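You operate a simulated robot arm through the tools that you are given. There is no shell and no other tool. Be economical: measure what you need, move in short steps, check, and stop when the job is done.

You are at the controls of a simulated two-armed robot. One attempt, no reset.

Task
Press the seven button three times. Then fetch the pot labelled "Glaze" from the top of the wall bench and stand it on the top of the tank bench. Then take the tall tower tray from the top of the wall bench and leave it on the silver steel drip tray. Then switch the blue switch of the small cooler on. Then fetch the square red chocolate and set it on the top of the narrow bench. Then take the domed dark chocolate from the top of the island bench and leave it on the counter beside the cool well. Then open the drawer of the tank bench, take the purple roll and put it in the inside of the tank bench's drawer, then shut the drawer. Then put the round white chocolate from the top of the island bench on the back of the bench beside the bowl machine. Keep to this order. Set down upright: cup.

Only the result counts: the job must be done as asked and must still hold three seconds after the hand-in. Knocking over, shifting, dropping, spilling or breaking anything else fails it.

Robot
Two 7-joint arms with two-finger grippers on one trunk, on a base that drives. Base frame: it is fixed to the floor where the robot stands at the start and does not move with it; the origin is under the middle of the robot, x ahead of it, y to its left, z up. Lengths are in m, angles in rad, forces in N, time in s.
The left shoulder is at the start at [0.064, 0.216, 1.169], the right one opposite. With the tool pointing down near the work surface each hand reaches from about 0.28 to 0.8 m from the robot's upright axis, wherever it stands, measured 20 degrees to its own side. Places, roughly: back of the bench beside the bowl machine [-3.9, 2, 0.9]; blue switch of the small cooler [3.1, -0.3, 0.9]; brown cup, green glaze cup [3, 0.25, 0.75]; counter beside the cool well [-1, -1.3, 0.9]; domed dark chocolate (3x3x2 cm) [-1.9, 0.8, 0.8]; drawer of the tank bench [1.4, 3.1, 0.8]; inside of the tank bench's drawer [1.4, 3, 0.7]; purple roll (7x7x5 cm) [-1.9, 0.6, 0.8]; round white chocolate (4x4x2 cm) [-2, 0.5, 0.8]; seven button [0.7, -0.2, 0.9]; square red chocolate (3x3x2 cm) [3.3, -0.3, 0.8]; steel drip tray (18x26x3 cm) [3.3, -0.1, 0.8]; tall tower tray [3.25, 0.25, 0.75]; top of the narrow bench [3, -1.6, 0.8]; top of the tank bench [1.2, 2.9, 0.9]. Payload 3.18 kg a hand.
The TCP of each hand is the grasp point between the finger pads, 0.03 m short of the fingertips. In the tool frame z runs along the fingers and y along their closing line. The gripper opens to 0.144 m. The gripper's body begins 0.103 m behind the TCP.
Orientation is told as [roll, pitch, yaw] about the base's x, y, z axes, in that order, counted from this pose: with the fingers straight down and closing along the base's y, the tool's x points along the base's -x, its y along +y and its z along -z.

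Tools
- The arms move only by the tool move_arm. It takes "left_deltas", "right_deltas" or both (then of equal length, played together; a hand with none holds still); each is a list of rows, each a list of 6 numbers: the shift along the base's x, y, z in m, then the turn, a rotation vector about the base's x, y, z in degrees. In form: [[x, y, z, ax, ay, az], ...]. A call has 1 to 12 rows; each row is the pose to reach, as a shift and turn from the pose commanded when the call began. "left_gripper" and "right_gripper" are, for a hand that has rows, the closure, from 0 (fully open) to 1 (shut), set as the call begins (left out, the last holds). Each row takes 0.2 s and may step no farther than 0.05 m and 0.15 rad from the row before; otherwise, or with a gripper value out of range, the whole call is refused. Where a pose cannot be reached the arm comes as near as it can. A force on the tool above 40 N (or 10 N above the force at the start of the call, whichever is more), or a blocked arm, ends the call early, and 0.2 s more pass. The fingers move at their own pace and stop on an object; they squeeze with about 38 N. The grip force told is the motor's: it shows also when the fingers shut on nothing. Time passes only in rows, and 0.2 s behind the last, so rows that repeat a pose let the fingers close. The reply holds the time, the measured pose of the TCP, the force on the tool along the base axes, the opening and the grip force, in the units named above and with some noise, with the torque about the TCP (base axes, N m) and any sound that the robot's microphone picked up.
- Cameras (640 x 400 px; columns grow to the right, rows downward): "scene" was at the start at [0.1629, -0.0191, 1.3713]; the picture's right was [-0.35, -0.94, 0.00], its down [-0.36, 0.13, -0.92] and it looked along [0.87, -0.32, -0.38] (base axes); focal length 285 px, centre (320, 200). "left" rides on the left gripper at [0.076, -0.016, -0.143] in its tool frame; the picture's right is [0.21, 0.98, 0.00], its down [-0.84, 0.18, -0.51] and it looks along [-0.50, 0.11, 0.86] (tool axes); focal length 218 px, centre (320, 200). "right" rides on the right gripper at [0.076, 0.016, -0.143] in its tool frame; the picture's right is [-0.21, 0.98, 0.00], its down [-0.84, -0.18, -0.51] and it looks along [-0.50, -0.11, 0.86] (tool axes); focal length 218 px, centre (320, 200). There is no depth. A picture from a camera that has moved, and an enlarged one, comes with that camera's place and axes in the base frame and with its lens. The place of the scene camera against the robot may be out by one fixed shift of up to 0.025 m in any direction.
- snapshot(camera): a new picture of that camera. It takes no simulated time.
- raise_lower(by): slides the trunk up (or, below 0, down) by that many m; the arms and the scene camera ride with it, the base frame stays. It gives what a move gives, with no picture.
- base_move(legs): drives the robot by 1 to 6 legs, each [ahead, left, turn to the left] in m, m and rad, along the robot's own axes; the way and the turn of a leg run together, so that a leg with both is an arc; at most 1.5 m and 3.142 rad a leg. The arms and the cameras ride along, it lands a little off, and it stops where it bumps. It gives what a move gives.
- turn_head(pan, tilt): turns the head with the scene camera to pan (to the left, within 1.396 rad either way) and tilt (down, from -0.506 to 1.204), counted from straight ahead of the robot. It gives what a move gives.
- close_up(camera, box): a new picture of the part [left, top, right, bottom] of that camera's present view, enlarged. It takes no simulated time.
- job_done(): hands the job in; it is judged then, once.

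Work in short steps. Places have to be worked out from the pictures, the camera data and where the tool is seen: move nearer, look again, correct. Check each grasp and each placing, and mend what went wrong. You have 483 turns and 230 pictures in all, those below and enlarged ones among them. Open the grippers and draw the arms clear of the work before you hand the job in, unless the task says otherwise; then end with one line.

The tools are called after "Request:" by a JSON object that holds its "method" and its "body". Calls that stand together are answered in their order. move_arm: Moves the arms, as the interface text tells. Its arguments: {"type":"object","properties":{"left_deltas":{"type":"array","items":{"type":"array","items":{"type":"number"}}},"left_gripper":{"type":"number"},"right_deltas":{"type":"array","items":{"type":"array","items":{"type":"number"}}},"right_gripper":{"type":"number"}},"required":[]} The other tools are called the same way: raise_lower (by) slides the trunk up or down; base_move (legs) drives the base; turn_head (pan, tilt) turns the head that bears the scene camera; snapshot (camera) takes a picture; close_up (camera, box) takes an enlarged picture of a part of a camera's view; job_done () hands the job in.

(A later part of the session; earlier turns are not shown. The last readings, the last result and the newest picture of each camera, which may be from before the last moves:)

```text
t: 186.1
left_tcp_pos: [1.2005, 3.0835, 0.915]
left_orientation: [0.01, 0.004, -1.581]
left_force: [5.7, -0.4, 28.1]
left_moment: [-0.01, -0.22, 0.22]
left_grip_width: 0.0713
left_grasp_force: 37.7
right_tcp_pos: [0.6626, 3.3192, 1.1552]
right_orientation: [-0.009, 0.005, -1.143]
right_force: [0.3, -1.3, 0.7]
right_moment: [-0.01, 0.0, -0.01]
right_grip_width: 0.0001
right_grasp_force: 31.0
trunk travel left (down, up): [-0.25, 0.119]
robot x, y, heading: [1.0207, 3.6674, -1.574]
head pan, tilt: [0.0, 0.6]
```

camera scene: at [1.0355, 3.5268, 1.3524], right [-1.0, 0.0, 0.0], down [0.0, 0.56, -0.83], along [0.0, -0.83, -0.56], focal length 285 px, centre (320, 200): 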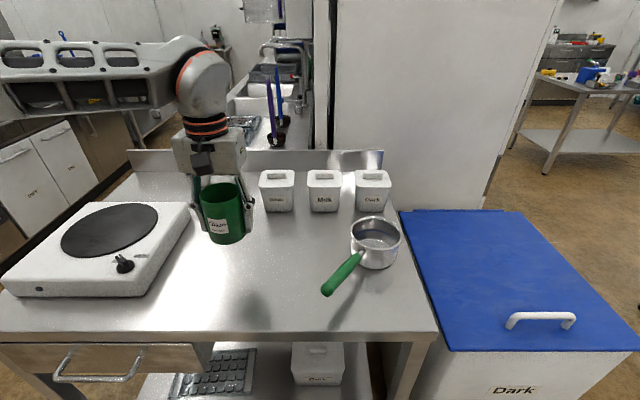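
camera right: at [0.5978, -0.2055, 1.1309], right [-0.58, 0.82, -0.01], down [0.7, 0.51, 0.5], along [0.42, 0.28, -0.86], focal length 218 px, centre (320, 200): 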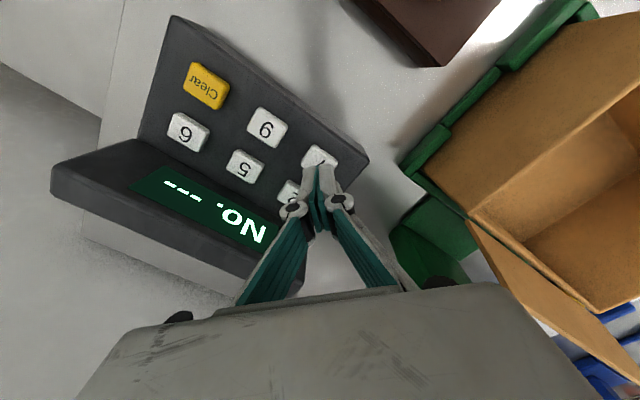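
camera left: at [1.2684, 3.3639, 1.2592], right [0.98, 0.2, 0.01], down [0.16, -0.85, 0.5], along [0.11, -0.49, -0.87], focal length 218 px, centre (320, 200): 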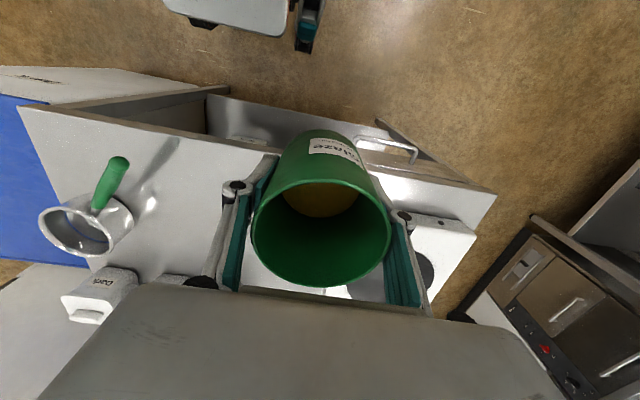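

Contact felt at z 0.915. I ease up 2 mm, then open.

Request:
{"method": "move_arm", "body": {"left_deltas": [[0, 0, 0.002, 0, 0, 0]]}}

Request:
{"method": "move_arm", "body": {"left_deltas": [[0, 0, 0, 0, 0, 0], [0, 0, 0, 0, 0, 0], [0, 0, 0, 0, 0, 0]], "left_gripper": 0}}

Request:
{"method": "snapshot", "body": {"camera": "left"}}

```text
t: 186.5
left_tcp_pos: [1.201, 3.0853, 0.9144]
left_orientation: [0.013, 0.007, -1.586]
left_force: [4.8, -4.1, 23.0]
left_moment: [-0.39, -0.12, 0.08]
left_grip_width: 0.0708
left_grasp_force: 38.4
right_tcp_pos: [0.6625, 3.3167, 1.1531]
right_orientation: [-0.009, 0.008, -1.146]
right_force: [0.0, -0.2, 1.2]
right_moment: [0.03, 0.0, -0.01]
right_grip_width: 0.0002
right_grasp_force: 31.0
trunk travel left (down, up): [-0.25, 0.119]
robot x, y, heading: [1.0206, 3.6629, -1.572]
head pan, tilt: [0.0, 0.6]
```

```text
t: 187.3
left_tcp_pos: [1.2004, 3.0839, 0.9124]
left_orientation: [0.012, 0.009, -1.587]
left_force: [0.0, 0.1, 0.7]
left_moment: [0.02, 0.03, -0.02]
left_grip_width: 0.1439
left_grasp_force: 0.1
right_tcp_pos: [0.6636, 3.3169, 1.1538]
right_orientation: [-0.01, 0.008, -1.146]
right_force: [0.4, 0.3, -0.3]
right_moment: [-0.01, -0.03, -0.03]
right_grip_width: 0.0
right_grasp_force: 30.8
trunk travel left (down, up): [-0.25, 0.119]
robot x, y, heading: [1.0228, 3.6664, -1.571]
head pan, tilt: [0.0, 0.6]
```

```text
178 pictures are left
camera left: at [1.1833, 3.1596, 1.057], right [0.98, 0.2, 0.01], down [0.16, -0.85, 0.5], along [0.11, -0.49, -0.87], focal length 218 px, centre (320, 200)
```

left: 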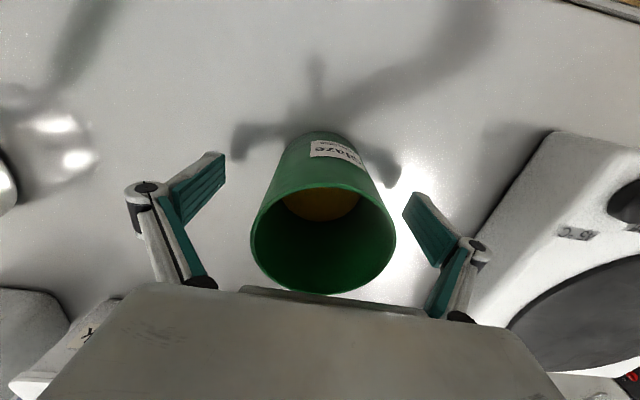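

Released and upright. I raise the hand straight up and draw it back.

Request:
{"method": "move_arm", "body": {"left_deltas": [[0, 0, 0.04, 0, 0, 0], [0, 0, 0.08, 0, 0, 0], [0, 0, 0.12, 0, 0, 0], [0, 0, 0.16, 0, 0, 0], [0, 0, 0.2, 0, 0, 0], [0, 0.04, 0.22, 0, 0, 0], [0, 0.08, 0.24, 0, 0, 0], [0, 0.12, 0.25, 0, 0, 0], [0, 0.16, 0.25, 0, 0, 0], [0, 0.2, 0.25, 0, 0, 0], [0, 0.24, 0.25, 0, 0, 0]]}}

Request:
{"method": "snapshot", "body": {"camera": "scene"}}

```text
t: 189.7
left_tcp_pos: [1.2016, 3.3231, 1.1639]
left_orientation: [0.012, 0.009, -1.584]
left_force: [-0.2, 0.6, -0.2]
left_moment: [-0.03, 0.02, 0.0]
left_grip_width: 0.1441
left_grasp_force: 0.2
right_tcp_pos: [0.6632, 3.3162, 1.154]
right_orientation: [-0.009, 0.009, -1.144]
right_force: [-0.3, -0.4, 0.6]
right_moment: [-0.02, 0.01, 0.0]
right_grip_width: 0.0001
right_grasp_force: 30.8
trunk travel left (down, up): [-0.25, 0.119]
robot x, y, heading: [1.0243, 3.6643, -1.574]
head pan, tilt: [0.0, 0.6]
```

```text
177 pictures are left
camera scene: at [1.0357, 3.5269, 1.3523], right [-1.0, 0.0, 0.0], down [0.0, 0.56, -0.83], along [0.0, -0.83, -0.56], focal length 285 px, centre (320, 200)
```

scene: 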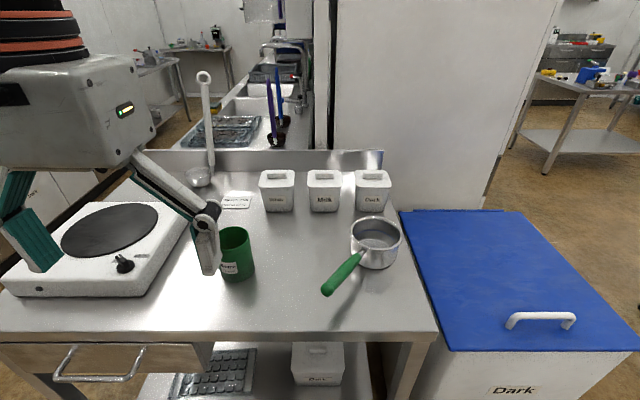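

Glaze pot is standing on the tank bench. I return to the wall bench by the same route.

Request:
{"method": "base_move", "body": {"legs": [[-0.18, 0, 0], [0, 0, 1.571], [1.16, 0, 0], [0, 0, -1.571], [1.3, 0, 0], [1.2, 0, 0]]}}

```text
t: 216.2
left_tcp_pos: [2.4222, 1.0075, 1.1633]
left_orientation: [0.012, 0.011, -1.559]
left_force: [0.4, -0.6, -0.7]
left_moment: [0.0, 0.0, 0.01]
left_grip_width: 0.1443
left_grasp_force: 0.1
right_tcp_pos: [1.884, 0.9865, 1.1522]
right_orientation: [-0.011, 0.008, -1.119]
right_force: [0.0, -0.5, 0.3]
right_moment: [0.0, 0.02, -0.02]
right_grip_width: 0.0001
right_grasp_force: 29.9
trunk travel left (down, up): [-0.25, 0.119]
robot x, y, heading: [2.2337, 1.3407, -1.542]
head pan, tilt: [0.0, 0.6]
```

Next the tower tray. I drive on to the wall bench, face it, and look at the tray and the drip tray more closely.

Request:
{"method": "base_move", "body": {"legs": [[1.13, 0.0, -0.028], [0, 0, 1.57]]}}

Request:
{"method": "base_move", "body": {"legs": [[0.29, 0, 0]]}}

Request:
{"method": "turn_head", "body": {"pan": 0, "tilt": 0.7}}

Request:
{"method": "snapshot", "body": {"camera": "scene"}}

```text
t: 225.8
left_tcp_pos: [2.5878, 0.3926, 1.1619]
left_orientation: [0.012, 0.011, -0.018]
left_force: [0.3, 0.4, 0.6]
left_moment: [0.03, 0.0, 0.0]
left_grip_width: 0.1438
left_grasp_force: 0.1
right_tcp_pos: [2.5921, -0.1469, 1.153]
right_orientation: [-0.01, 0.008, 0.422]
right_force: [-0.1, 0.6, -0.4]
right_moment: [-0.01, -0.01, 0.02]
right_grip_width: 0.0001
right_grasp_force: 30.4
trunk travel left (down, up): [-0.25, 0.119]
robot x, y, heading: [2.245, 0.2173, -0.005]
head pan, tilt: [0.0, 0.6]
```

```text
t: 227.8
left_tcp_pos: [2.8801, 0.3929, 1.164]
left_orientation: [0.012, 0.013, -0.017]
left_force: [1.0, 0.1, 0.2]
left_moment: [0.03, 0.01, -0.02]
left_grip_width: 0.1442
left_grasp_force: 0.1
right_tcp_pos: [2.8861, -0.1467, 1.1521]
right_orientation: [-0.01, 0.008, 0.423]
right_force: [0.9, -0.1, 0.3]
right_moment: [0.0, 0.06, 0.0]
right_grip_width: 0.0
right_grasp_force: 30.0
trunk travel left (down, up): [-0.25, 0.119]
robot x, y, heading: [2.5393, 0.2152, -0.004]
head pan, tilt: [0.0, 0.6]
```

```text
t: 228.5
left_tcp_pos: [2.88, 0.3931, 1.1643]
left_orientation: [0.011, 0.01, -0.017]
left_force: [0.5, -0.5, 0.9]
left_moment: [0.0, -0.04, -0.02]
left_grip_width: 0.1441
left_grasp_force: 0.0
right_tcp_pos: [2.884, -0.1464, 1.1516]
right_orientation: [-0.009, 0.008, 0.423]
right_force: [0.7, -0.4, 0.6]
right_moment: [-0.02, 0.01, -0.01]
right_grip_width: 0.0001
right_grasp_force: 30.5
trunk travel left (down, up): [-0.25, 0.119]
robot x, y, heading: [2.5376, 0.2141, -0.004]
head pan, tilt: [0.0, 0.7]
```

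```text
176 pictures are left
camera scene: at [2.7001, 0.227, 1.3436], right [0.0, -1.0, 0.0], down [-0.64, 0.0, -0.77], along [0.77, 0.0, -0.64], focal length 285 px, centre (320, 200)
```

scene: 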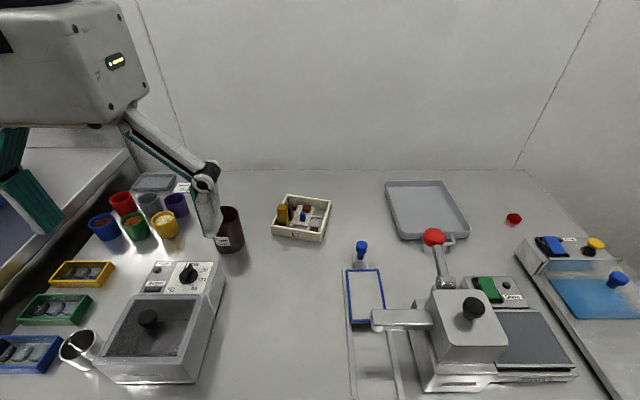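

Tray is at forward 0.72. I shift right so it lies on the left arm's bearing, and a bit closer.

Request:
{"method": "base_move", "body": {"legs": [[0.04, -0.17, 0]]}}

Request:
{"method": "move_arm", "body": {"left_deltas": [[0.03, 0.0, 0, 0, 0, 0], [0.07, 0.01, 0, 0, 0, 0], [0.11, 0.02, 0, 0, 0, 0], [0.15, 0.03, 0, 0, 0, 0], [0.19, 0.035, -0.01, 0, 0, 0], [0.23, 0.035, -0.02, 0, 0, 0], [0.26, 0.035, -0.04, 0, 0, 0]]}}

Request:
{"method": "snapshot", "body": {"camera": "left"}}

Request:
{"method": "snapshot", "body": {"camera": "scene"}}

```text
t: 230.6
left_tcp_pos: [2.9204, 0.2233, 1.164]
left_orientation: [0.012, 0.011, -0.016]
left_force: [0.4, -0.7, 1.0]
left_moment: [0.04, 0.0, 0.01]
left_grip_width: 0.1439
left_grasp_force: 0.0
right_tcp_pos: [2.9248, -0.3153, 1.1522]
right_orientation: [-0.008, 0.009, 0.422]
right_force: [-0.8, 0.3, 0.6]
right_moment: [0.02, 0.01, 0.02]
right_grip_width: 0.0002
right_grasp_force: 31.0
trunk travel left (down, up): [-0.25, 0.119]
robot x, y, heading: [2.5791, 0.045, -0.001]
head pan, tilt: [0.0, 0.7]
```

```text
t: 232.2
left_tcp_pos: [3.1811, 0.2585, 1.1236]
left_orientation: [0.01, 0.008, -0.014]
left_force: [0.2, -0.3, 0.3]
left_moment: [0.08, 0.02, 0.03]
left_grip_width: 0.1443
left_grasp_force: 0.1
right_tcp_pos: [2.9246, -0.3164, 1.1524]
right_orientation: [-0.009, 0.01, 0.423]
right_force: [0.4, -0.1, -0.7]
right_moment: [0.0, 0.03, 0.0]
right_grip_width: 0.0
right_grasp_force: 30.9
trunk travel left (down, up): [-0.25, 0.119]
robot x, y, heading: [2.583, 0.0437, -0.003]
head pan, tilt: [0.0, 0.7]
```

```text
175 pictures are left
camera left: at [3.1055, 0.2424, 1.2676], right [-0.19, 0.98, 0.01], down [0.85, 0.16, 0.5], along [0.49, 0.11, -0.86], focal length 218 px, centre (320, 200)
```

left: 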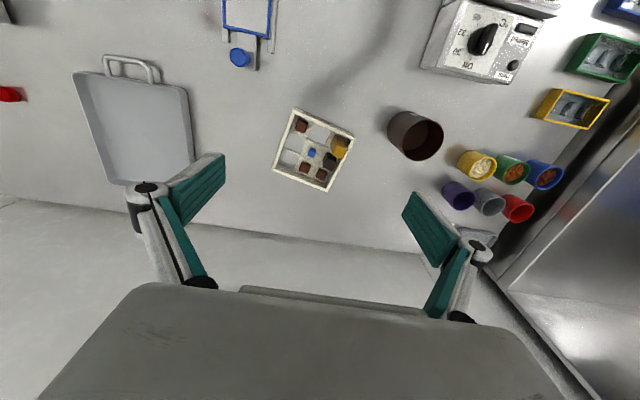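

```text
174 pictures are left
camera scene: at [2.7402, 0.0569, 1.3436], right [0.0, -1.0, 0.0], down [-0.64, 0.0, -0.76], along [0.76, 0.0, -0.64], focal length 285 px, centre (320, 200)
```

scene: 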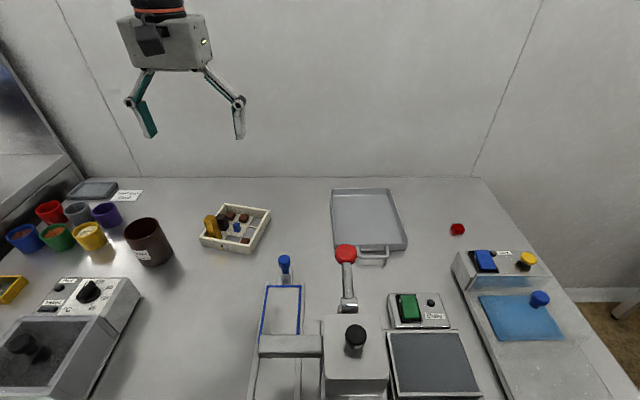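

I enlarge both trays in the hand view to measure them.

Request:
{"method": "close_up", "body": {"camera": "left", "box": [250, 90, 390, 210]}}

Request:
{"method": "close_up", "body": {"camera": "left", "box": [60, 40, 220, 200]}}

```text
3.33 times, centred on (320, 150) of left
camera zoom: at [3.1055, 0.2424, 1.2676], right [-0.19, 0.98, 0.01], down [0.85, 0.16, 0.5], along [0.49, 0.11, -0.86], focal length 728 px, centre (320, 367)
```

zoom: 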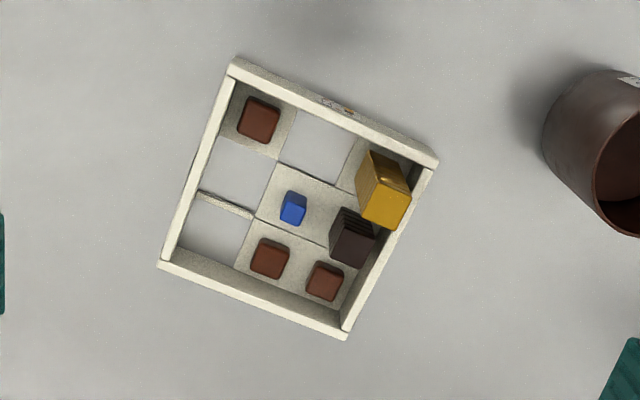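

```text
2.50 times, centred on (140, 120) of left
camera zoom: at [3.1055, 0.2424, 1.2676], right [-0.19, 0.98, 0.01], down [0.85, 0.16, 0.5], along [0.49, 0.11, -0.86], focal length 546 px, centre (770, 400)
```

zoom: 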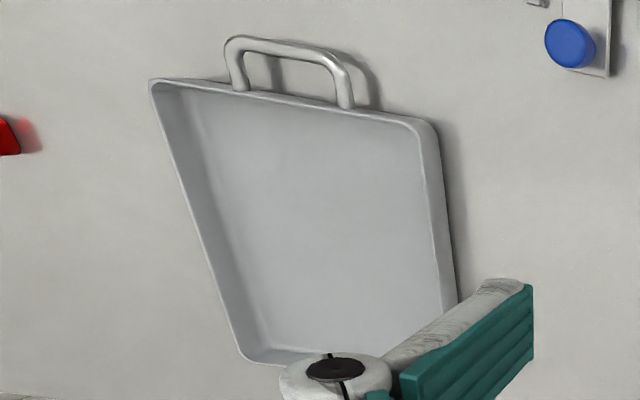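

The tower tray is about 14 cm square, turned ~13°, its front wall centre at (3.195, 0.277), rim z≈0.80; I'll pinch the front wall. First I turn the left hand by -101° up high with the gripper part closed.

Request:
{"method": "move_arm", "body": {"left_deltas": [[0, 0, 0, 0, 0, -8.4], [0, 0, 0, 0, 0, -16.8], [0, 0, 0, 0, 0, -25.2], [0, 0, 0, 0, 0, -33.6], [0, 0, 0, 0, 0, -42], [0, 0, 0, 0, 0, -50.4], [0, 0, 0, 0, 0, -58.8], [0, 0, 0, 0, 0, -67.2], [0, 0, 0, 0, 0, -75.6], [0, 0, 0, 0, 0, -84], [0, 0, 0, 0, 0, -92.4], [0, 0, 0, 0, 0, -100.8]], "left_gripper": 0.62}}

Request:
{"method": "snapshot", "body": {"camera": "left"}}

```text
t: 234.8
left_tcp_pos: [3.1126, 0.2264, 1.0129]
left_orientation: [0.505, -0.196, -1.417]
left_force: [0.6, 0.2, -0.5]
left_moment: [-0.05, -0.01, 0.01]
left_grip_width: 0.0549
left_grasp_force: 0.1
left hand out of reach, approached as far as the arm can: row 1, 2, 3, 4, 5, 6, 7, 8, 9, 10, 11, 12
right_tcp_pos: [2.9244, -0.316, 1.1527]
right_orientation: [-0.009, 0.006, 0.422]
right_force: [0.0, 0.1, 0.2]
right_moment: [-0.05, 0.02, -0.01]
right_grip_width: 0.0
right_grasp_force: 30.9
trunk travel left (down, up): [-0.25, 0.119]
robot x, y, heading: [2.5783, 0.0424, -0.004]
head pan, tilt: [0.0, 0.7]
```

```text
171 pictures are left
camera left: at [3.0158, 0.3109, 1.1127], right [0.8, 0.42, 0.42], down [0.02, -0.73, 0.68], along [0.6, -0.54, -0.59], focal length 218 px, centre (320, 200)
```

left: 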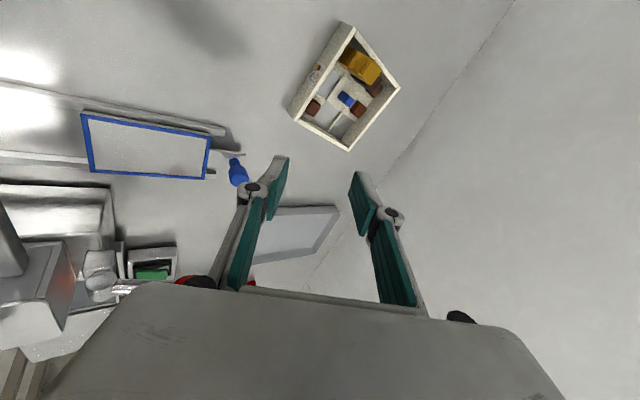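

The wrist turned out of true because the arm is at its outer reach at this height. I pull the hand back and level it.

Request:
{"method": "move_arm", "body": {"left_deltas": [[-0.01, 0.005, 0.03, 1.3, 6, 0], [-0.03, 0.01, 0.06, 2.7, 12, 0], [-0.05, 0.02, 0.08, 4, 18, 0], [-0.07, 0.025, 0.09, 5.3, 24, 0], [-0.09, 0.03, 0.1, 6.7, 30.3, 0], [-0.11, 0.03, 0.1, 6.7, 30.3, 0]]}}

```text
t: 236.2
left_tcp_pos: [2.9751, 0.2466, 0.9652]
left_orientation: [0.257, -0.076, -1.342]
left_force: [-0.4, 0.7, 1.1]
left_moment: [0.05, 0.01, 0.01]
left_grip_width: 0.0545
left_grasp_force: 0.0
left hand out of reach, approached as far as the arm can: row 1, 2, 3, 4, 5, 6
right_tcp_pos: [2.9242, -0.3152, 1.1528]
right_orientation: [-0.008, 0.009, 0.423]
right_force: [-0.2, -0.1, 0.8]
right_moment: [0.01, 0.01, 0.01]
right_grip_width: 0.0
right_grasp_force: 30.9
trunk travel left (down, up): [-0.25, 0.119]
robot x, y, heading: [2.5797, 0.0475, -0.002]
head pan, tilt: [0.0, 0.7]
```

Seems a yaw limit near -1.35. I back the yaw off to about -0.9, levelling and rising.

Request:
{"method": "move_arm", "body": {"left_deltas": [[-0.01, 0.005, 0.03, 1, 4, 5], [-0.02, 0.01, 0.06, 2, 8, 10], [-0.03, 0.02, 0.09, 3, 12, 16], [-0.03, 0.02, 0.12, 3, 14, 23], [-0.03, 0.02, 0.14, 3, 15, 28], [-0.03, 0.02, 0.14, 3, 15, 28]]}}

```text
t: 237.6
left_tcp_pos: [2.9213, 0.3048, 1.0071]
left_orientation: [0.11, 0.043, -0.827]
left_force: [0.2, -0.2, 0.0]
left_moment: [0.0, 0.02, 0.0]
left_grip_width: 0.0547
left_grasp_force: 0.0
left hand out of reach, approached as far as the arm can: row 1, 2, 3, 4, 5, 6
right_tcp_pos: [2.9247, -0.3133, 1.1531]
right_orientation: [-0.008, 0.008, 0.424]
right_force: [0.0, 0.3, -0.5]
right_moment: [-0.01, 0.01, -0.01]
right_grip_width: 0.0
right_grasp_force: 30.4
trunk travel left (down, up): [-0.25, 0.119]
robot x, y, heading: [2.5805, 0.048, -0.008]
head pan, tilt: [0.0, 0.7]
```

I return the left hand to its known good pose (2.92, 0.22, 1.16) with yaw near 0.

Request:
{"method": "move_arm", "body": {"left_deltas": [[0, -0.01, 0.02, -1, -1, 8], [0, -0.02, 0.05, -2, -2, 16], [0, -0.03, 0.08, -3, -3, 24], [0, -0.05, 0.11, -4, -4, 32], [0, -0.07, 0.14, -4.5, -5, 40], [0, -0.08, 0.16, -4, -5.5, 46], [0, -0.08, 0.16, -4, -5.5, 46]]}}

```text
t: 239.2
left_tcp_pos: [2.9207, 0.2244, 1.1667]
left_orientation: [0.088, -0.072, -0.023]
left_force: [-0.9, 0.3, 0.0]
left_moment: [-0.03, 0.0, -0.02]
left_grip_width: 0.0547
left_grasp_force: 0.0
right_tcp_pos: [2.9251, -0.3154, 1.1534]
right_orientation: [-0.009, 0.009, 0.423]
right_force: [-0.4, -0.7, -0.2]
right_moment: [0.01, 0.02, -0.02]
right_grip_width: 0.0001
right_grasp_force: 30.8
trunk travel left (down, up): [-0.25, 0.119]
robot x, y, heading: [2.5767, 0.0431, -0.006]
head pan, tilt: [0.0, 0.7]
```

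Hand recovered. I level it and take an enlarged scene view of the two trays to cross-check sizes.

Request:
{"method": "move_arm", "body": {"left_deltas": [[0, 0.03, 0, -2.5, 2, 0], [-0.02, 0.06, 0, -5, 4.1, 0], [-0.03, 0.08, 0, -5, 4.1, 0]]}}

Request:
{"method": "close_up", "body": {"camera": "scene", "box": [180, 180, 420, 330]}}

Request:
{"method": "close_up", "body": {"camera": "scene", "box": [190, 190, 290, 265]}}

```text
t: 240.0
left_tcp_pos: [2.8919, 0.3051, 1.1677]
left_orientation: [-0.001, -0.005, -0.022]
left_force: [0.1, -0.9, -0.2]
left_moment: [-0.03, 0.02, 0.01]
left_grip_width: 0.0546
left_grasp_force: 0.1
right_tcp_pos: [2.9247, -0.3151, 1.153]
right_orientation: [-0.008, 0.01, 0.423]
right_force: [0.2, -0.4, 0.3]
right_moment: [0.0, 0.05, -0.01]
right_grip_width: 0.0
right_grasp_force: 30.8
trunk travel left (down, up): [-0.25, 0.119]
robot x, y, heading: [2.5822, 0.0444, -0.004]
head pan, tilt: [0.0, 0.7]
```

```text
2.67 times, centred on (300, 255) of scene
camera zoom: at [2.7401, 0.0583, 1.3436], right [0.0, -1.0, 0.0], down [-0.64, 0.0, -0.76], along [0.76, 0.0, -0.64], focal length 760 px, centre (373, 53)
```

zoom: 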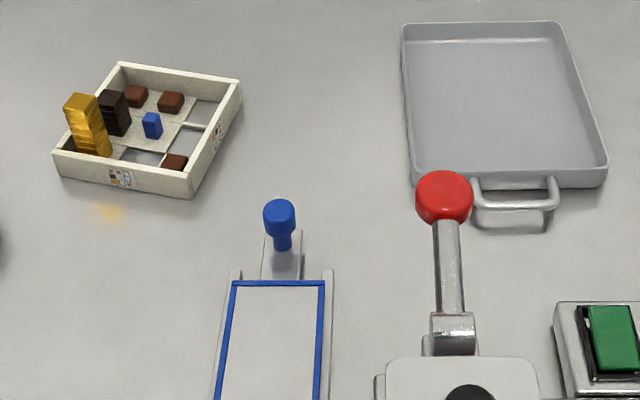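

```text
5.33 times, centred on (240, 228) of scene
camera zoom: at [2.7401, 0.0583, 1.3436], right [0.0, -1.0, 0.0], down [-0.64, 0.0, -0.76], along [0.76, 0.0, -0.64], focal length 1521 px, centre (747, 53)
```

zoom: 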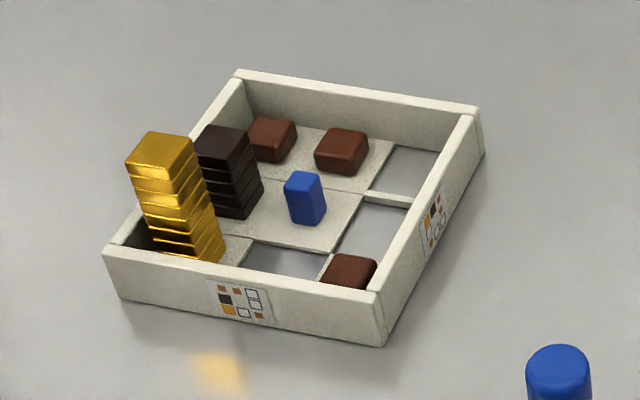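

I test the wrist turn here nearer the body, where the arm isn't stretched.

Request:
{"method": "move_arm", "body": {"left_deltas": [[0, 0, 0, 0, 0, -8.4], [0, 0, 0, 0, 0, -16.8], [0, 0, 0, 0, 0, -25.2], [0, 0, 0, 0, 0, -33.6], [0, 0, 0, 0, 0, -42], [0, 0, 0, 0, 0, -50.4], [0, 0, 0, 0, 0, -58.8], [0, 0, 0, 0, 0, -67.2], [0, 0, 0, 0, 0, -75.6], [0, 0, 0, 0, 0, -84], [0, 0, 0, 0, 0, -92.4], [0, 0, 0, 0, 0, -100.8]]}}

```text
t: 241.9
left_tcp_pos: [2.7657, 0.2383, 1.204]
left_orientation: [-0.017, -0.045, -1.156]
left_force: [28.0, 14.2, -4.8]
left_moment: [-0.84, 1.48, -0.21]
left_grip_width: 0.0431
left_grasp_force: 0.0
left hand out of reach, approached as far as the arm can: row 4, 5, 6, 7, 8, 9
right_tcp_pos: [2.9265, -0.3102, 1.1543]
right_orientation: [-0.012, 0.012, 0.424]
right_force: [0.7, -0.3, 1.0]
right_moment: [-0.11, 0.07, 0.01]
right_grip_width: 0.0
right_grasp_force: 31.2
trunk travel left (down, up): [-0.25, 0.119]
robot x, y, heading: [2.5784, 0.0426, -0.002]
head pan, tilt: [0.0, 0.7]
stopped in row 9 (left hand): the force on the tool passed its limit at 144 N (the readings are from after the stop); the commanded pose is now the measured one
```

The hand met the robot's own body while drifting. I move it forward off, and turn the yaw back.

Request:
{"method": "move_arm", "body": {"left_deltas": [[0.03, 0.01, 0, 0, 0, 0], [0.06, 0.02, -0.01, 0, 0, 8], [0.09, 0.03, -0.02, 0, 1, 16], [0.12, 0.04, -0.03, 0, 2, 24], [0.14, 0.05, -0.04, 1, 2.5, 32], [0.15, 0.06, -0.04, 1, 2.5, 40], [0.16, 0.06, -0.04, 1, 2.5, 48], [0.16, 0.06, -0.04, 1, 2.5, 56], [0.16, 0.06, -0.04, 1, 2.5, 64]]}}

Request:
{"method": "snapshot", "body": {"camera": "scene"}}

```text
t: 243.9
left_tcp_pos: [2.9233, 0.2923, 1.1668]
left_orientation: [-0.022, 0.002, -0.038]
left_force: [-0.5, 0.3, 0.4]
left_moment: [0.04, -0.01, -0.02]
left_grip_width: 0.0547
left_grasp_force: 0.0
left hand out of reach, approached as far as the arm can: row 1, 2, 3, 4, 5, 6
right_tcp_pos: [2.9243, -0.3184, 1.153]
right_orientation: [-0.007, 0.008, 0.423]
right_force: [-0.6, 0.0, 0.2]
right_moment: [0.03, 0.01, -0.01]
right_grip_width: 0.0002
right_grasp_force: 30.8
trunk travel left (down, up): [-0.25, 0.119]
robot x, y, heading: [2.5799, 0.049, -0.002]
head pan, tilt: [0.0, 0.7]
```

```text
168 pictures are left
camera scene: at [2.7404, 0.0557, 1.3434], right [0.0, -1.0, 0.0], down [-0.64, 0.0, -0.76], along [0.76, 0.0, -0.64], focal length 285 px, centre (320, 200)
```

scene: 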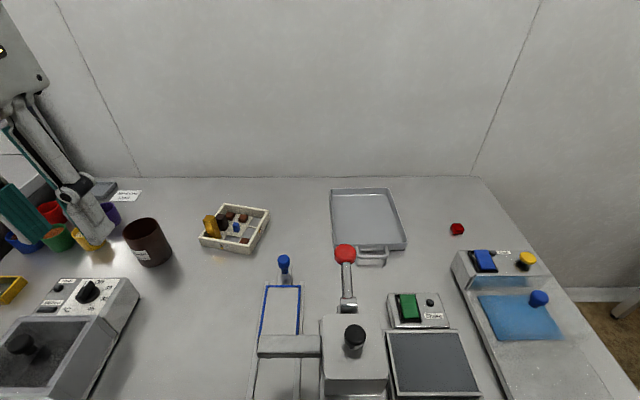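

Fine now. I test positive yaw with the left hand: +77° in place.

Request:
{"method": "move_arm", "body": {"left_deltas": [[0, 0, 0, 0, 0, 8.4], [0, 0, 0, 0, 0, 16.8], [0, 0, 0, 0, 0, 25.2], [0, 0, 0, 0, 0, 33.6], [0, 0, 0, 0, 0, 42], [0, 0, 0, 0, 0, 50.4], [0, 0, 0, 0, 0, 58.8], [0, 0, 0, 0, 0, 67.2], [0, 0, 0, 0, 0, 75.6], [0, 0, 0, 0, 0, 79]]}}

```text
t: 246.1
left_tcp_pos: [2.9224, 0.294, 1.1655]
left_orientation: [-0.02, 0.001, 1.34]
left_force: [-1.1, -1.1, -1.4]
left_moment: [0.01, -0.02, -0.04]
left_grip_width: 0.0547
left_grasp_force: 0.1
right_tcp_pos: [2.925, -0.3152, 1.1528]
right_orientation: [-0.01, 0.008, 0.421]
right_force: [0.4, -0.2, -0.2]
right_moment: [0.03, 0.0, 0.01]
right_grip_width: 0.0001
right_grasp_force: 30.9
trunk travel left (down, up): [-0.25, 0.119]
robot x, y, heading: [2.5768, 0.0482, 0.0]
head pan, tilt: [0.0, 0.7]
```

Positive yaw works for this arm too. I go above the tray's front wall and view it.

Request:
{"method": "move_arm", "body": {"left_deltas": [[0.03, 0, -0.02, 0, 0, 0], [0.07, 0, -0.03, 0, 0, 0], [0.11, 0, -0.05, 0, 0, 0], [0.15, -0.005, -0.07, 0, 0, 0], [0.19, -0.01, -0.09, 0, 0, 0], [0.22, -0.015, -0.12, 0, 0, 0], [0.25, -0.018, -0.15, 0, 0, 0], [0.265, -0.018, -0.18, 0, 0, 0], [0.27, -0.018, -0.2, 0, 0, 0]]}}

Request:
{"method": "snapshot", "body": {"camera": "left"}}

Request:
{"method": "snapshot", "body": {"camera": "scene"}}

```text
t: 248.1
left_tcp_pos: [3.1919, 0.2751, 0.9643]
left_orientation: [-0.019, 0.002, 1.337]
left_force: [0.4, 0.3, -0.3]
left_moment: [0.01, 0.0, 0.01]
left_grip_width: 0.0547
left_grasp_force: 0.1
right_tcp_pos: [2.9245, -0.3163, 1.153]
right_orientation: [-0.008, 0.007, 0.422]
right_force: [-0.4, 0.0, -0.1]
right_moment: [0.0, 0.01, 0.03]
right_grip_width: 0.0002
right_grasp_force: 30.9
trunk travel left (down, up): [-0.25, 0.119]
robot x, y, heading: [2.5781, 0.0444, -0.0]
head pan, tilt: [0.0, 0.7]
```

```text
167 pictures are left
camera left: at [3.1875, 0.199, 1.1087], right [-1.0, 0.02, -0.02], down [0.01, 0.86, 0.5], along [0.03, 0.5, -0.86], focal length 218 px, centre (320, 200)
```

left: 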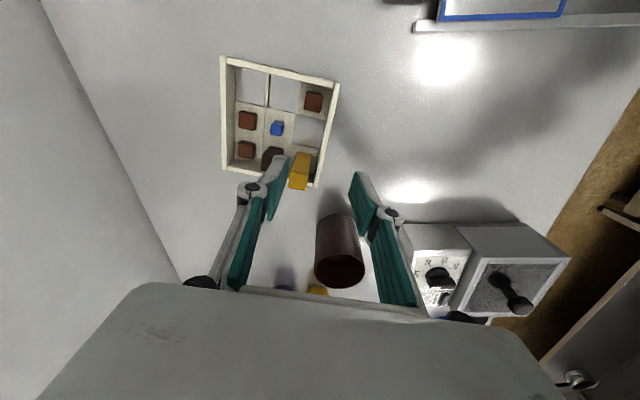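

```text
166 pictures are left
camera scene: at [2.7401, 0.0572, 1.3435], right [0.0, -1.0, 0.0], down [-0.64, 0.0, -0.76], along [0.76, 0.0, -0.64], focal length 285 px, centre (320, 200)
```

scene: 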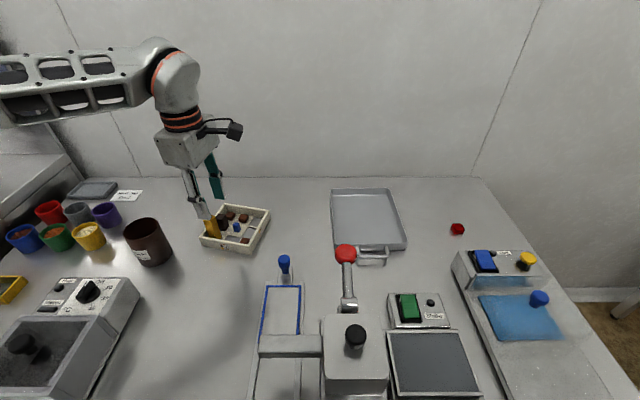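

I enlarge the view around the tray to align precisely.

Request:
{"method": "close_up", "body": {"camera": "left", "box": [200, 40, 400, 240]}}

```text
2.00 times, centred on (300, 140) of left
camera zoom: at [3.1875, 0.199, 1.1087], right [-1.0, 0.02, -0.02], down [0.01, 0.86, 0.5], along [0.03, 0.5, -0.86], focal length 436 px, centre (360, 320)
```

zoom: 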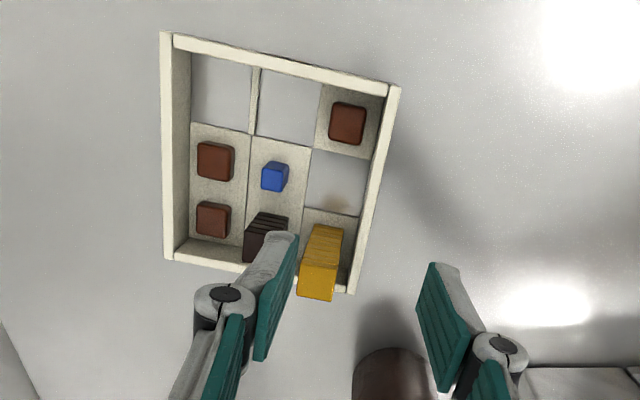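

Wall centre refined to (3.187, 0.270). I align, level, and descend to z≈0.87.

Request:
{"method": "move_arm", "body": {"left_deltas": [[-0.005, -0.005, -0.03, 0.25, 1.0, 0.4], [-0.005, -0.005, -0.06, 0.25, 1.0, 0.4], [-0.005, -0.005, -0.095, 0.25, 1.0, 0.4], [-0.005, -0.005, -0.095, 0.25, 1.0, 0.4]]}}

Request:
{"method": "snapshot", "body": {"camera": "left"}}

Request:
{"method": "close_up", "body": {"camera": "scene", "box": [180, 150, 300, 270]}}

```text
t: 249.1
left_tcp_pos: [3.1861, 0.2701, 0.8696]
left_orientation: [-0.005, 0.002, 1.342]
left_force: [0.8, -0.1, 0.6]
left_moment: [0.01, -0.01, 0.02]
left_grip_width: 0.0549
left_grasp_force: 0.0
right_tcp_pos: [2.9229, -0.3153, 1.1545]
right_orientation: [-0.009, 0.007, 0.423]
right_force: [-0.5, 0.3, -0.1]
right_moment: [0.0, -0.03, 0.0]
right_grip_width: 0.0001
right_grasp_force: 31.1
trunk travel left (down, up): [-0.25, 0.119]
robot x, y, heading: [2.5781, 0.0416, -0.004]
head pan, tilt: [0.0, 0.7]
```

```text
164 pictures are left
camera left: at [3.1851, 0.1937, 1.0141], right [-1.0, 0.02, 0.0], down [0.01, 0.86, 0.51], along [0.01, 0.51, -0.86], focal length 218 px, centre (320, 200)
```

left: 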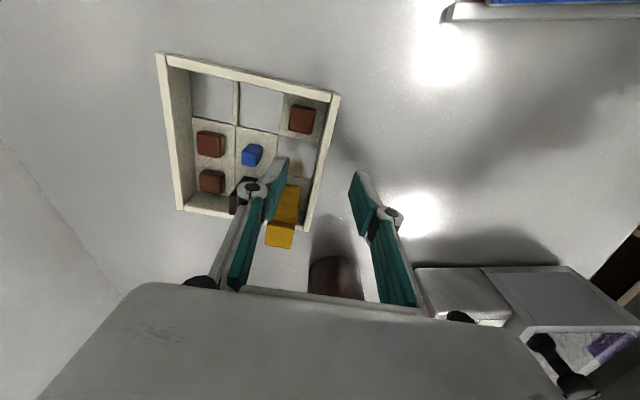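

```text
3.33 times, centred on (240, 210) of scene
camera zoom: at [2.7394, 0.0571, 1.3437], right [0.0, -1.0, 0.0], down [-0.64, 0.0, -0.77], along [0.77, 0.0, -0.64], focal length 951 px, centre (587, 167)
```

zoom: 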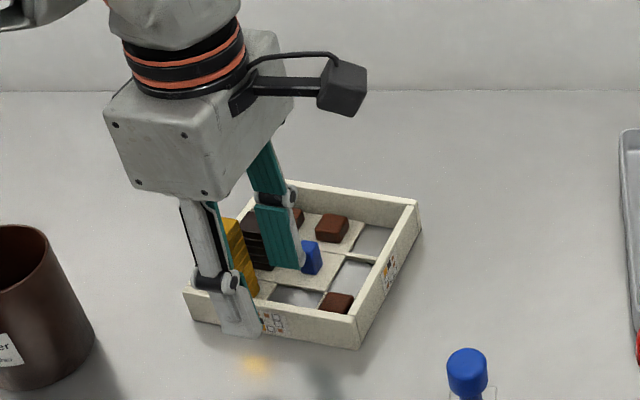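

Parallax puts the rim at z≈0.818. I descend to TCP 0.822 and check.

Request:
{"method": "move_arm", "body": {"left_deltas": [[0.001, -0.003, -0.02, 0, 0, 0], [0.001, -0.003, -0.035, 0, 0, 0], [0.001, -0.003, -0.045, 0, 0, 0]]}}

Request:
{"method": "snapshot", "body": {"camera": "left"}}

Request:
{"method": "close_up", "body": {"camera": "scene", "box": [180, 150, 300, 270]}}

```text
t: 249.9
left_tcp_pos: [3.189, 0.2675, 0.8288]
left_orientation: [-0.009, 0.001, 1.345]
left_force: [-1.1, 3.5, 16.9]
left_moment: [0.25, 0.6, -0.06]
left_grip_width: 0.0568
left_grasp_force: 1.6
right_tcp_pos: [2.9219, -0.3163, 1.1538]
right_orientation: [-0.012, 0.006, 0.423]
right_force: [0.0, 1.2, -0.3]
right_moment: [0.0, -0.01, 0.01]
right_grip_width: 0.0
right_grasp_force: 30.5
trunk travel left (down, up): [-0.25, 0.119]
robot x, y, heading: [2.5748, 0.0467, -0.001]
head pan, tilt: [0.0, 0.7]
```

```text
162 pictures are left
camera left: at [3.1864, 0.1905, 0.973], right [-1.0, 0.01, -0.01], down [0.01, 0.86, 0.51], along [0.01, 0.51, -0.86], focal length 218 px, centre (320, 200)
```

left: 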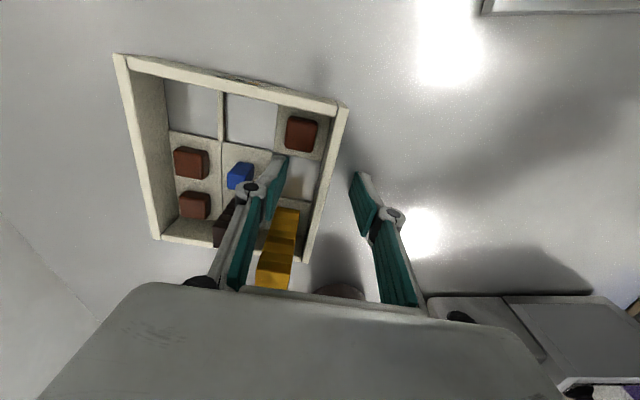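

```text
3.33 times, centred on (240, 210) of scene
camera zoom: at [2.7377, 0.057, 1.3443], right [0.0, -1.0, 0.0], down [-0.64, 0.0, -0.77], along [0.77, 0.0, -0.64], focal length 951 px, centre (587, 167)
```

zoom: 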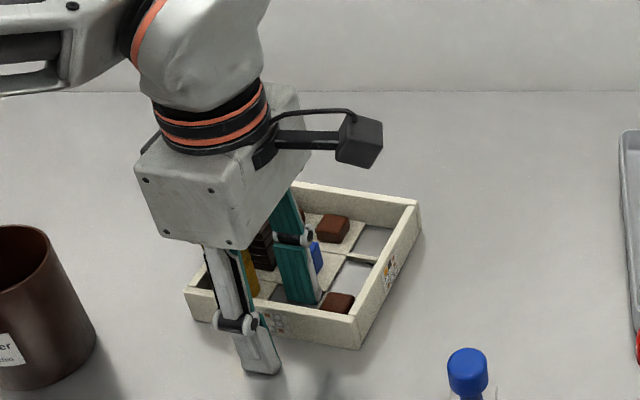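

The outer finger touched the bench (so bench z≈0.80, rim ≈0.83). I rise 3 mm, centre by 5 mm, and close on the wall.

Request:
{"method": "move_arm", "body": {"left_deltas": [[-0.003, 0.002, 0.004, 0, 0, 0], [-0.005, 0.002, 0.004, 0, 0, 0]]}}

Request:
{"method": "move_arm", "body": {"left_deltas": [[0, 0, 0, 0, 0, 0], [0, 0, 0, 0, 0, 0], [0, 0, 0, 0, 0, 0]], "left_gripper": 1}}

Request:
{"method": "snapshot", "body": {"camera": "left"}}

```text
t: 250.5
left_tcp_pos: [3.1841, 0.2702, 0.8288]
left_orientation: [-0.003, 0.002, 1.344]
left_force: [1.5, -1.9, 3.8]
left_moment: [-0.01, 0.02, -0.01]
left_grip_width: 0.0553
left_grasp_force: 0.1
right_tcp_pos: [2.9246, -0.3153, 1.1535]
right_orientation: [-0.01, 0.007, 0.422]
right_force: [0.4, 0.4, 0.2]
right_moment: [0.01, 0.01, 0.01]
right_grip_width: 0.0001
right_grasp_force: 30.8
trunk travel left (down, up): [-0.25, 0.119]
robot x, y, heading: [2.5794, 0.0432, -0.007]
head pan, tilt: [0.0, 0.7]
```

```text
t: 251.3
left_tcp_pos: [3.1852, 0.2708, 0.8295]
left_orientation: [-0.004, 0.003, 1.343]
left_force: [0.0, 0.4, -0.4]
left_moment: [0.01, 0.06, -0.01]
left_grip_width: 0.0063
left_grasp_force: 37.3
right_tcp_pos: [2.9254, -0.3156, 1.1536]
right_orientation: [-0.009, 0.007, 0.424]
right_force: [-0.2, 0.0, -0.2]
right_moment: [0.0, -0.03, -0.01]
right_grip_width: 0.0001
right_grasp_force: 30.1
trunk travel left (down, up): [-0.25, 0.119]
robot x, y, heading: [2.5763, 0.044, 0.001]
head pan, tilt: [0.0, 0.7]
```

```text
160 pictures are left
camera left: at [3.1822, 0.1928, 0.9728], right [-1.0, 0.02, 0.0], down [0.01, 0.86, 0.51], along [0.01, 0.51, -0.86], focal length 218 px, centre (320, 200)
```

left: 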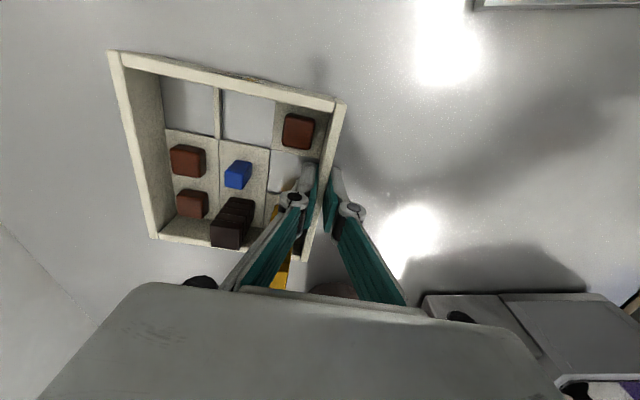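

Wall gripped (6 mm). I lift slowly 4 cm and check that it stays level.

Request:
{"method": "move_arm", "body": {"left_deltas": [[0, 0, 0.008, 0, 0, 0], [0, 0, 0.018, 0, 0, 0], [0, 0, 0.03, 0, 0, 0], [0, 0, 0.04, 0, 0, 0]]}}

Request:
{"method": "close_up", "body": {"camera": "scene", "box": [160, 150, 300, 270]}}

Request:
{"method": "snapshot", "body": {"camera": "left"}}

```text
t: 252.3
left_tcp_pos: [3.1841, 0.2703, 0.8702]
left_orientation: [-0.004, 0.002, 1.343]
left_force: [0.9, -0.3, -2.1]
left_moment: [0.0, 0.08, -0.02]
left_grip_width: 0.0066
left_grasp_force: 37.4
right_tcp_pos: [2.9239, -0.3156, 1.1551]
right_orientation: [-0.008, 0.006, 0.423]
right_force: [0.8, 0.3, -0.1]
right_moment: [-0.02, 0.0, 0.03]
right_grip_width: 0.0
right_grasp_force: 30.4
trunk travel left (down, up): [-0.25, 0.119]
robot x, y, heading: [2.5792, 0.0438, -0.003]
head pan, tilt: [0.0, 0.7]
```

```text
3.33 times, centred on (230, 210) of scene
camera zoom: at [2.7399, 0.0572, 1.3436], right [0.0, -1.0, 0.0], down [-0.64, 0.0, -0.76], along [0.76, 0.0, -0.64], focal length 951 px, centre (620, 167)
```

zoom: 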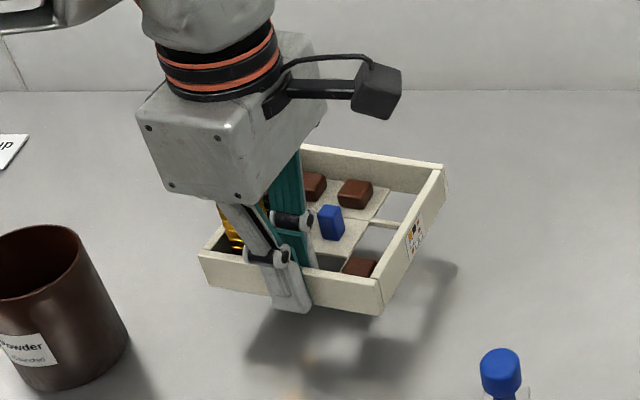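

```text
158 pictures are left
camera left: at [3.1823, 0.1926, 1.0141], right [-1.0, 0.02, 0.0], down [0.01, 0.86, 0.51], along [0.01, 0.51, -0.86], focal length 218 px, centre (320, 200)
```

left: 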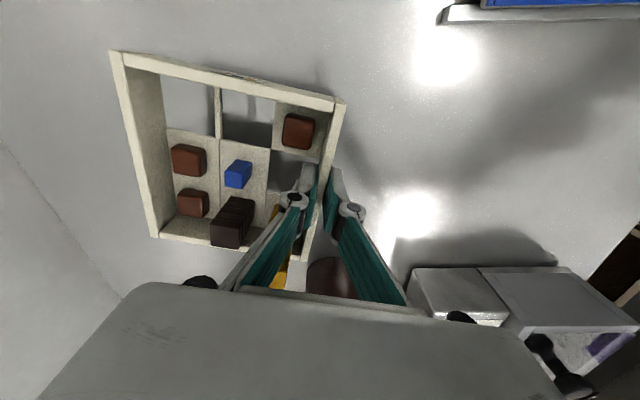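

Level and light. I raise it to z≈1.1 while drawing back 10 cm, then shift the base right by 0.34 m.

Request:
{"method": "move_arm", "body": {"left_deltas": [[0, 0, 0.03, 0, 0, 0], [0, 0, 0.06, 0, 0, 0], [-0.01, 0, 0.09, 0, 0, 0], [-0.03, 0, 0.12, 0, 0, 0], [-0.05, 0, 0.15, 0, 0, 0], [-0.07, 0, 0.18, 0, 0, 0], [-0.09, 0, 0.2, 0, 0, 0], [-0.1, 0, 0.22, 0, 0, 0], [-0.1, 0, 0.22, 0, 0, 0]]}}

Request:
{"method": "base_move", "body": {"legs": [[0, -0.34, 0]]}}

Request:
{"method": "snapshot", "body": {"camera": "scene"}}

Request:
{"method": "snapshot", "body": {"camera": "left"}}

```text
t: 254.3
left_tcp_pos: [3.0838, 0.2705, 1.0895]
left_orientation: [-0.003, 0.001, 1.344]
left_force: [-0.1, 0.4, -2.2]
left_moment: [-0.04, 0.13, -0.04]
left_grip_width: 0.0063
left_grasp_force: 37.9
right_tcp_pos: [2.9255, -0.3155, 1.1538]
right_orientation: [-0.008, 0.006, 0.421]
right_force: [-0.5, 1.2, -0.2]
right_moment: [0.01, -0.01, 0.02]
right_grip_width: 0.0
right_grasp_force: 31.1
trunk travel left (down, up): [-0.25, 0.119]
robot x, y, heading: [2.5794, 0.0464, -0.002]
head pan, tilt: [0.0, 0.7]
```

```text
t: 256.9
left_tcp_pos: [3.078, 0.0417, 1.0882]
left_orientation: [-0.001, -0.002, 1.354]
left_force: [-0.2, -0.2, -1.5]
left_moment: [-0.05, 0.13, 0.02]
left_grip_width: 0.0064
left_grasp_force: 37.0
right_tcp_pos: [2.9248, -0.5447, 1.1528]
right_orientation: [-0.009, 0.007, 0.432]
right_force: [-0.2, 0.7, 0.0]
right_moment: [-0.01, -0.04, 0.01]
right_grip_width: 0.0
right_grasp_force: 30.8
trunk travel left (down, up): [-0.25, 0.119]
robot x, y, heading: [2.5735, -0.1884, 0.002]
head pan, tilt: [0.0, 0.7]
stopped in leg 1: the robot was blocked; the commanded pose is now the measured one
```

```text
157 pictures are left
camera scene: at [2.737, -0.1735, 1.3437], right [0.01, -1.0, 0.0], down [-0.64, 0.0, -0.77], along [0.77, 0.0, -0.64], focal length 285 px, centre (320, 200)
```

scene: 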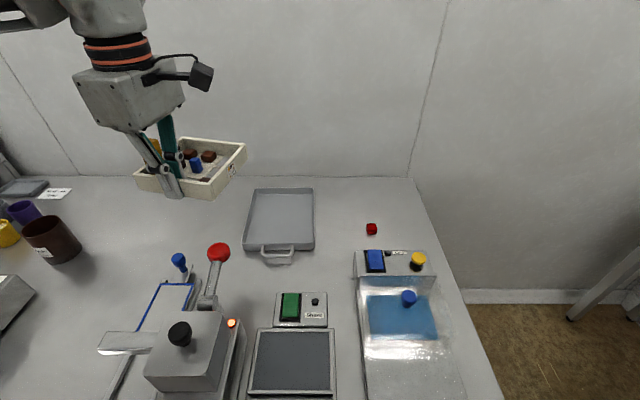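

```text
156 pictures are left
camera left: at [3.0781, -0.0356, 1.2326], right [-1.0, 0.01, 0.0], down [0.01, 0.86, 0.51], along [0.01, 0.51, -0.86], focal length 218 px, centre (320, 200)
```

left: 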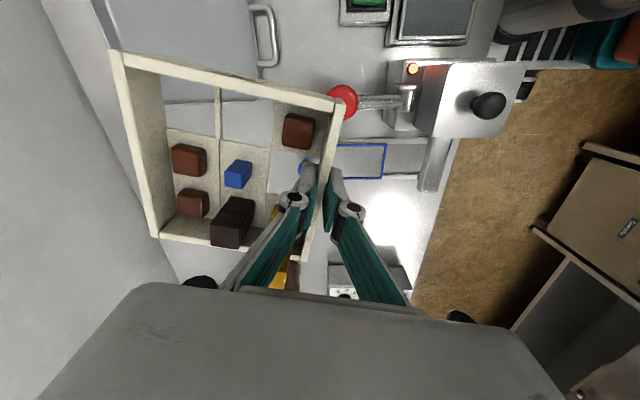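

The base was blocked at y≈-0.19. I look down and right to see what touches.

Request:
{"method": "turn_head", "body": {"pan": -0.9, "tilt": 0.7}}

Request:
{"method": "snapshot", "body": {"camera": "scene"}}

Request:
{"method": "snapshot", "body": {"camera": "right"}}

Request:
{"method": "turn_head", "body": {"pan": -0.1, "tilt": 1.15}}

Request:
{"method": "snapshot", "body": {"camera": "scene"}}

```text
t: 258.1
left_tcp_pos: [3.0784, 0.0414, 1.0896]
left_orientation: [-0.002, 0.0, 1.353]
left_force: [0.7, 0.7, -1.4]
left_moment: [0.03, 0.11, -0.01]
left_grip_width: 0.0063
left_grasp_force: 37.5
right_tcp_pos: [2.926, -0.5462, 1.1525]
right_orientation: [-0.007, 0.006, 0.43]
right_force: [0.5, 0.3, 0.5]
right_moment: [0.01, 0.0, 0.0]
right_grip_width: 0.0
right_grasp_force: 31.1
trunk travel left (down, up): [-0.25, 0.119]
robot x, y, heading: [2.5748, -0.1901, 0.002]
head pan, tilt: [-0.901, 0.7]
```

```text
155 pictures are left
camera scene: at [2.7057, -0.2411, 1.3436], right [-0.78, -0.63, 0.0], down [-0.4, 0.5, -0.76], along [0.48, -0.6, -0.64], focal length 285 px, centre (320, 200)
```

scene: 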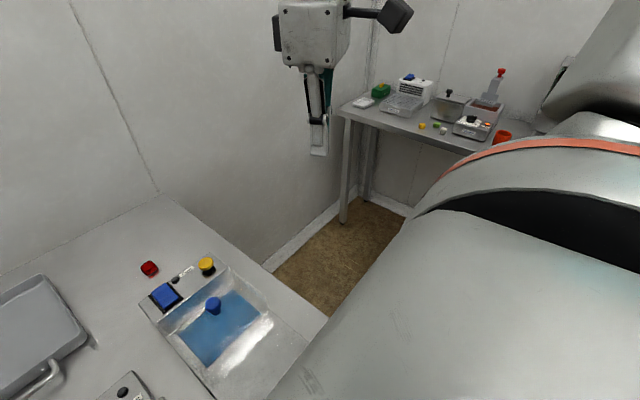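

```text
154 pictures are left
camera right: at [2.8496, -0.5604, 1.2963], right [-0.22, 0.98, -0.01], down [0.84, 0.19, 0.5], along [0.49, 0.1, -0.86], focal length 218 px, centre (320, 200)
```

right: 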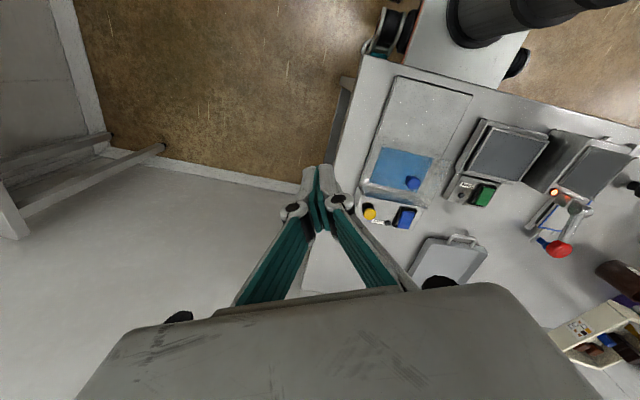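

```text
t: 259.3
left_tcp_pos: [3.0788, 0.0417, 1.0906]
left_orientation: [-0.002, 0.001, 1.352]
left_force: [0.2, 0.4, -1.5]
left_moment: [0.0, 0.11, -0.01]
left_grip_width: 0.0062
left_grasp_force: 37.9
right_tcp_pos: [2.925, -0.5447, 1.1517]
right_orientation: [-0.007, 0.008, 0.433]
right_force: [0.8, -0.6, 0.6]
right_moment: [-0.02, 0.01, 0.0]
right_grip_width: 0.0002
right_grasp_force: 30.7
trunk travel left (down, up): [-0.25, 0.119]
robot x, y, heading: [2.5788, -0.1869, 0.005]
head pan, tilt: [-0.099, 1.15]
```

```text
153 pictures are left
camera scene: at [2.7119, -0.1804, 1.3105], right [-0.1, -1.0, 0.0], down [-0.91, 0.09, -0.41], along [0.41, -0.04, -0.91], focal length 285 px, centre (320, 200)
```

scene: 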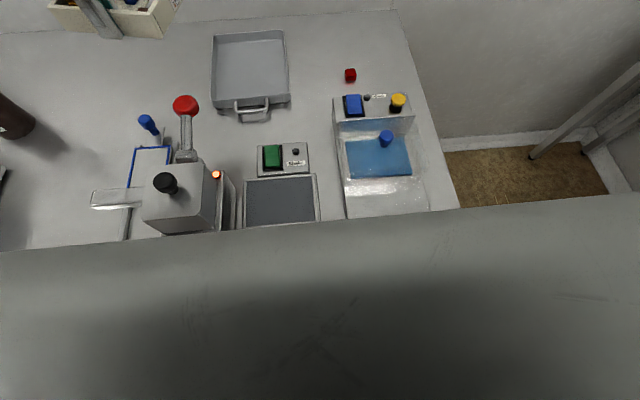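

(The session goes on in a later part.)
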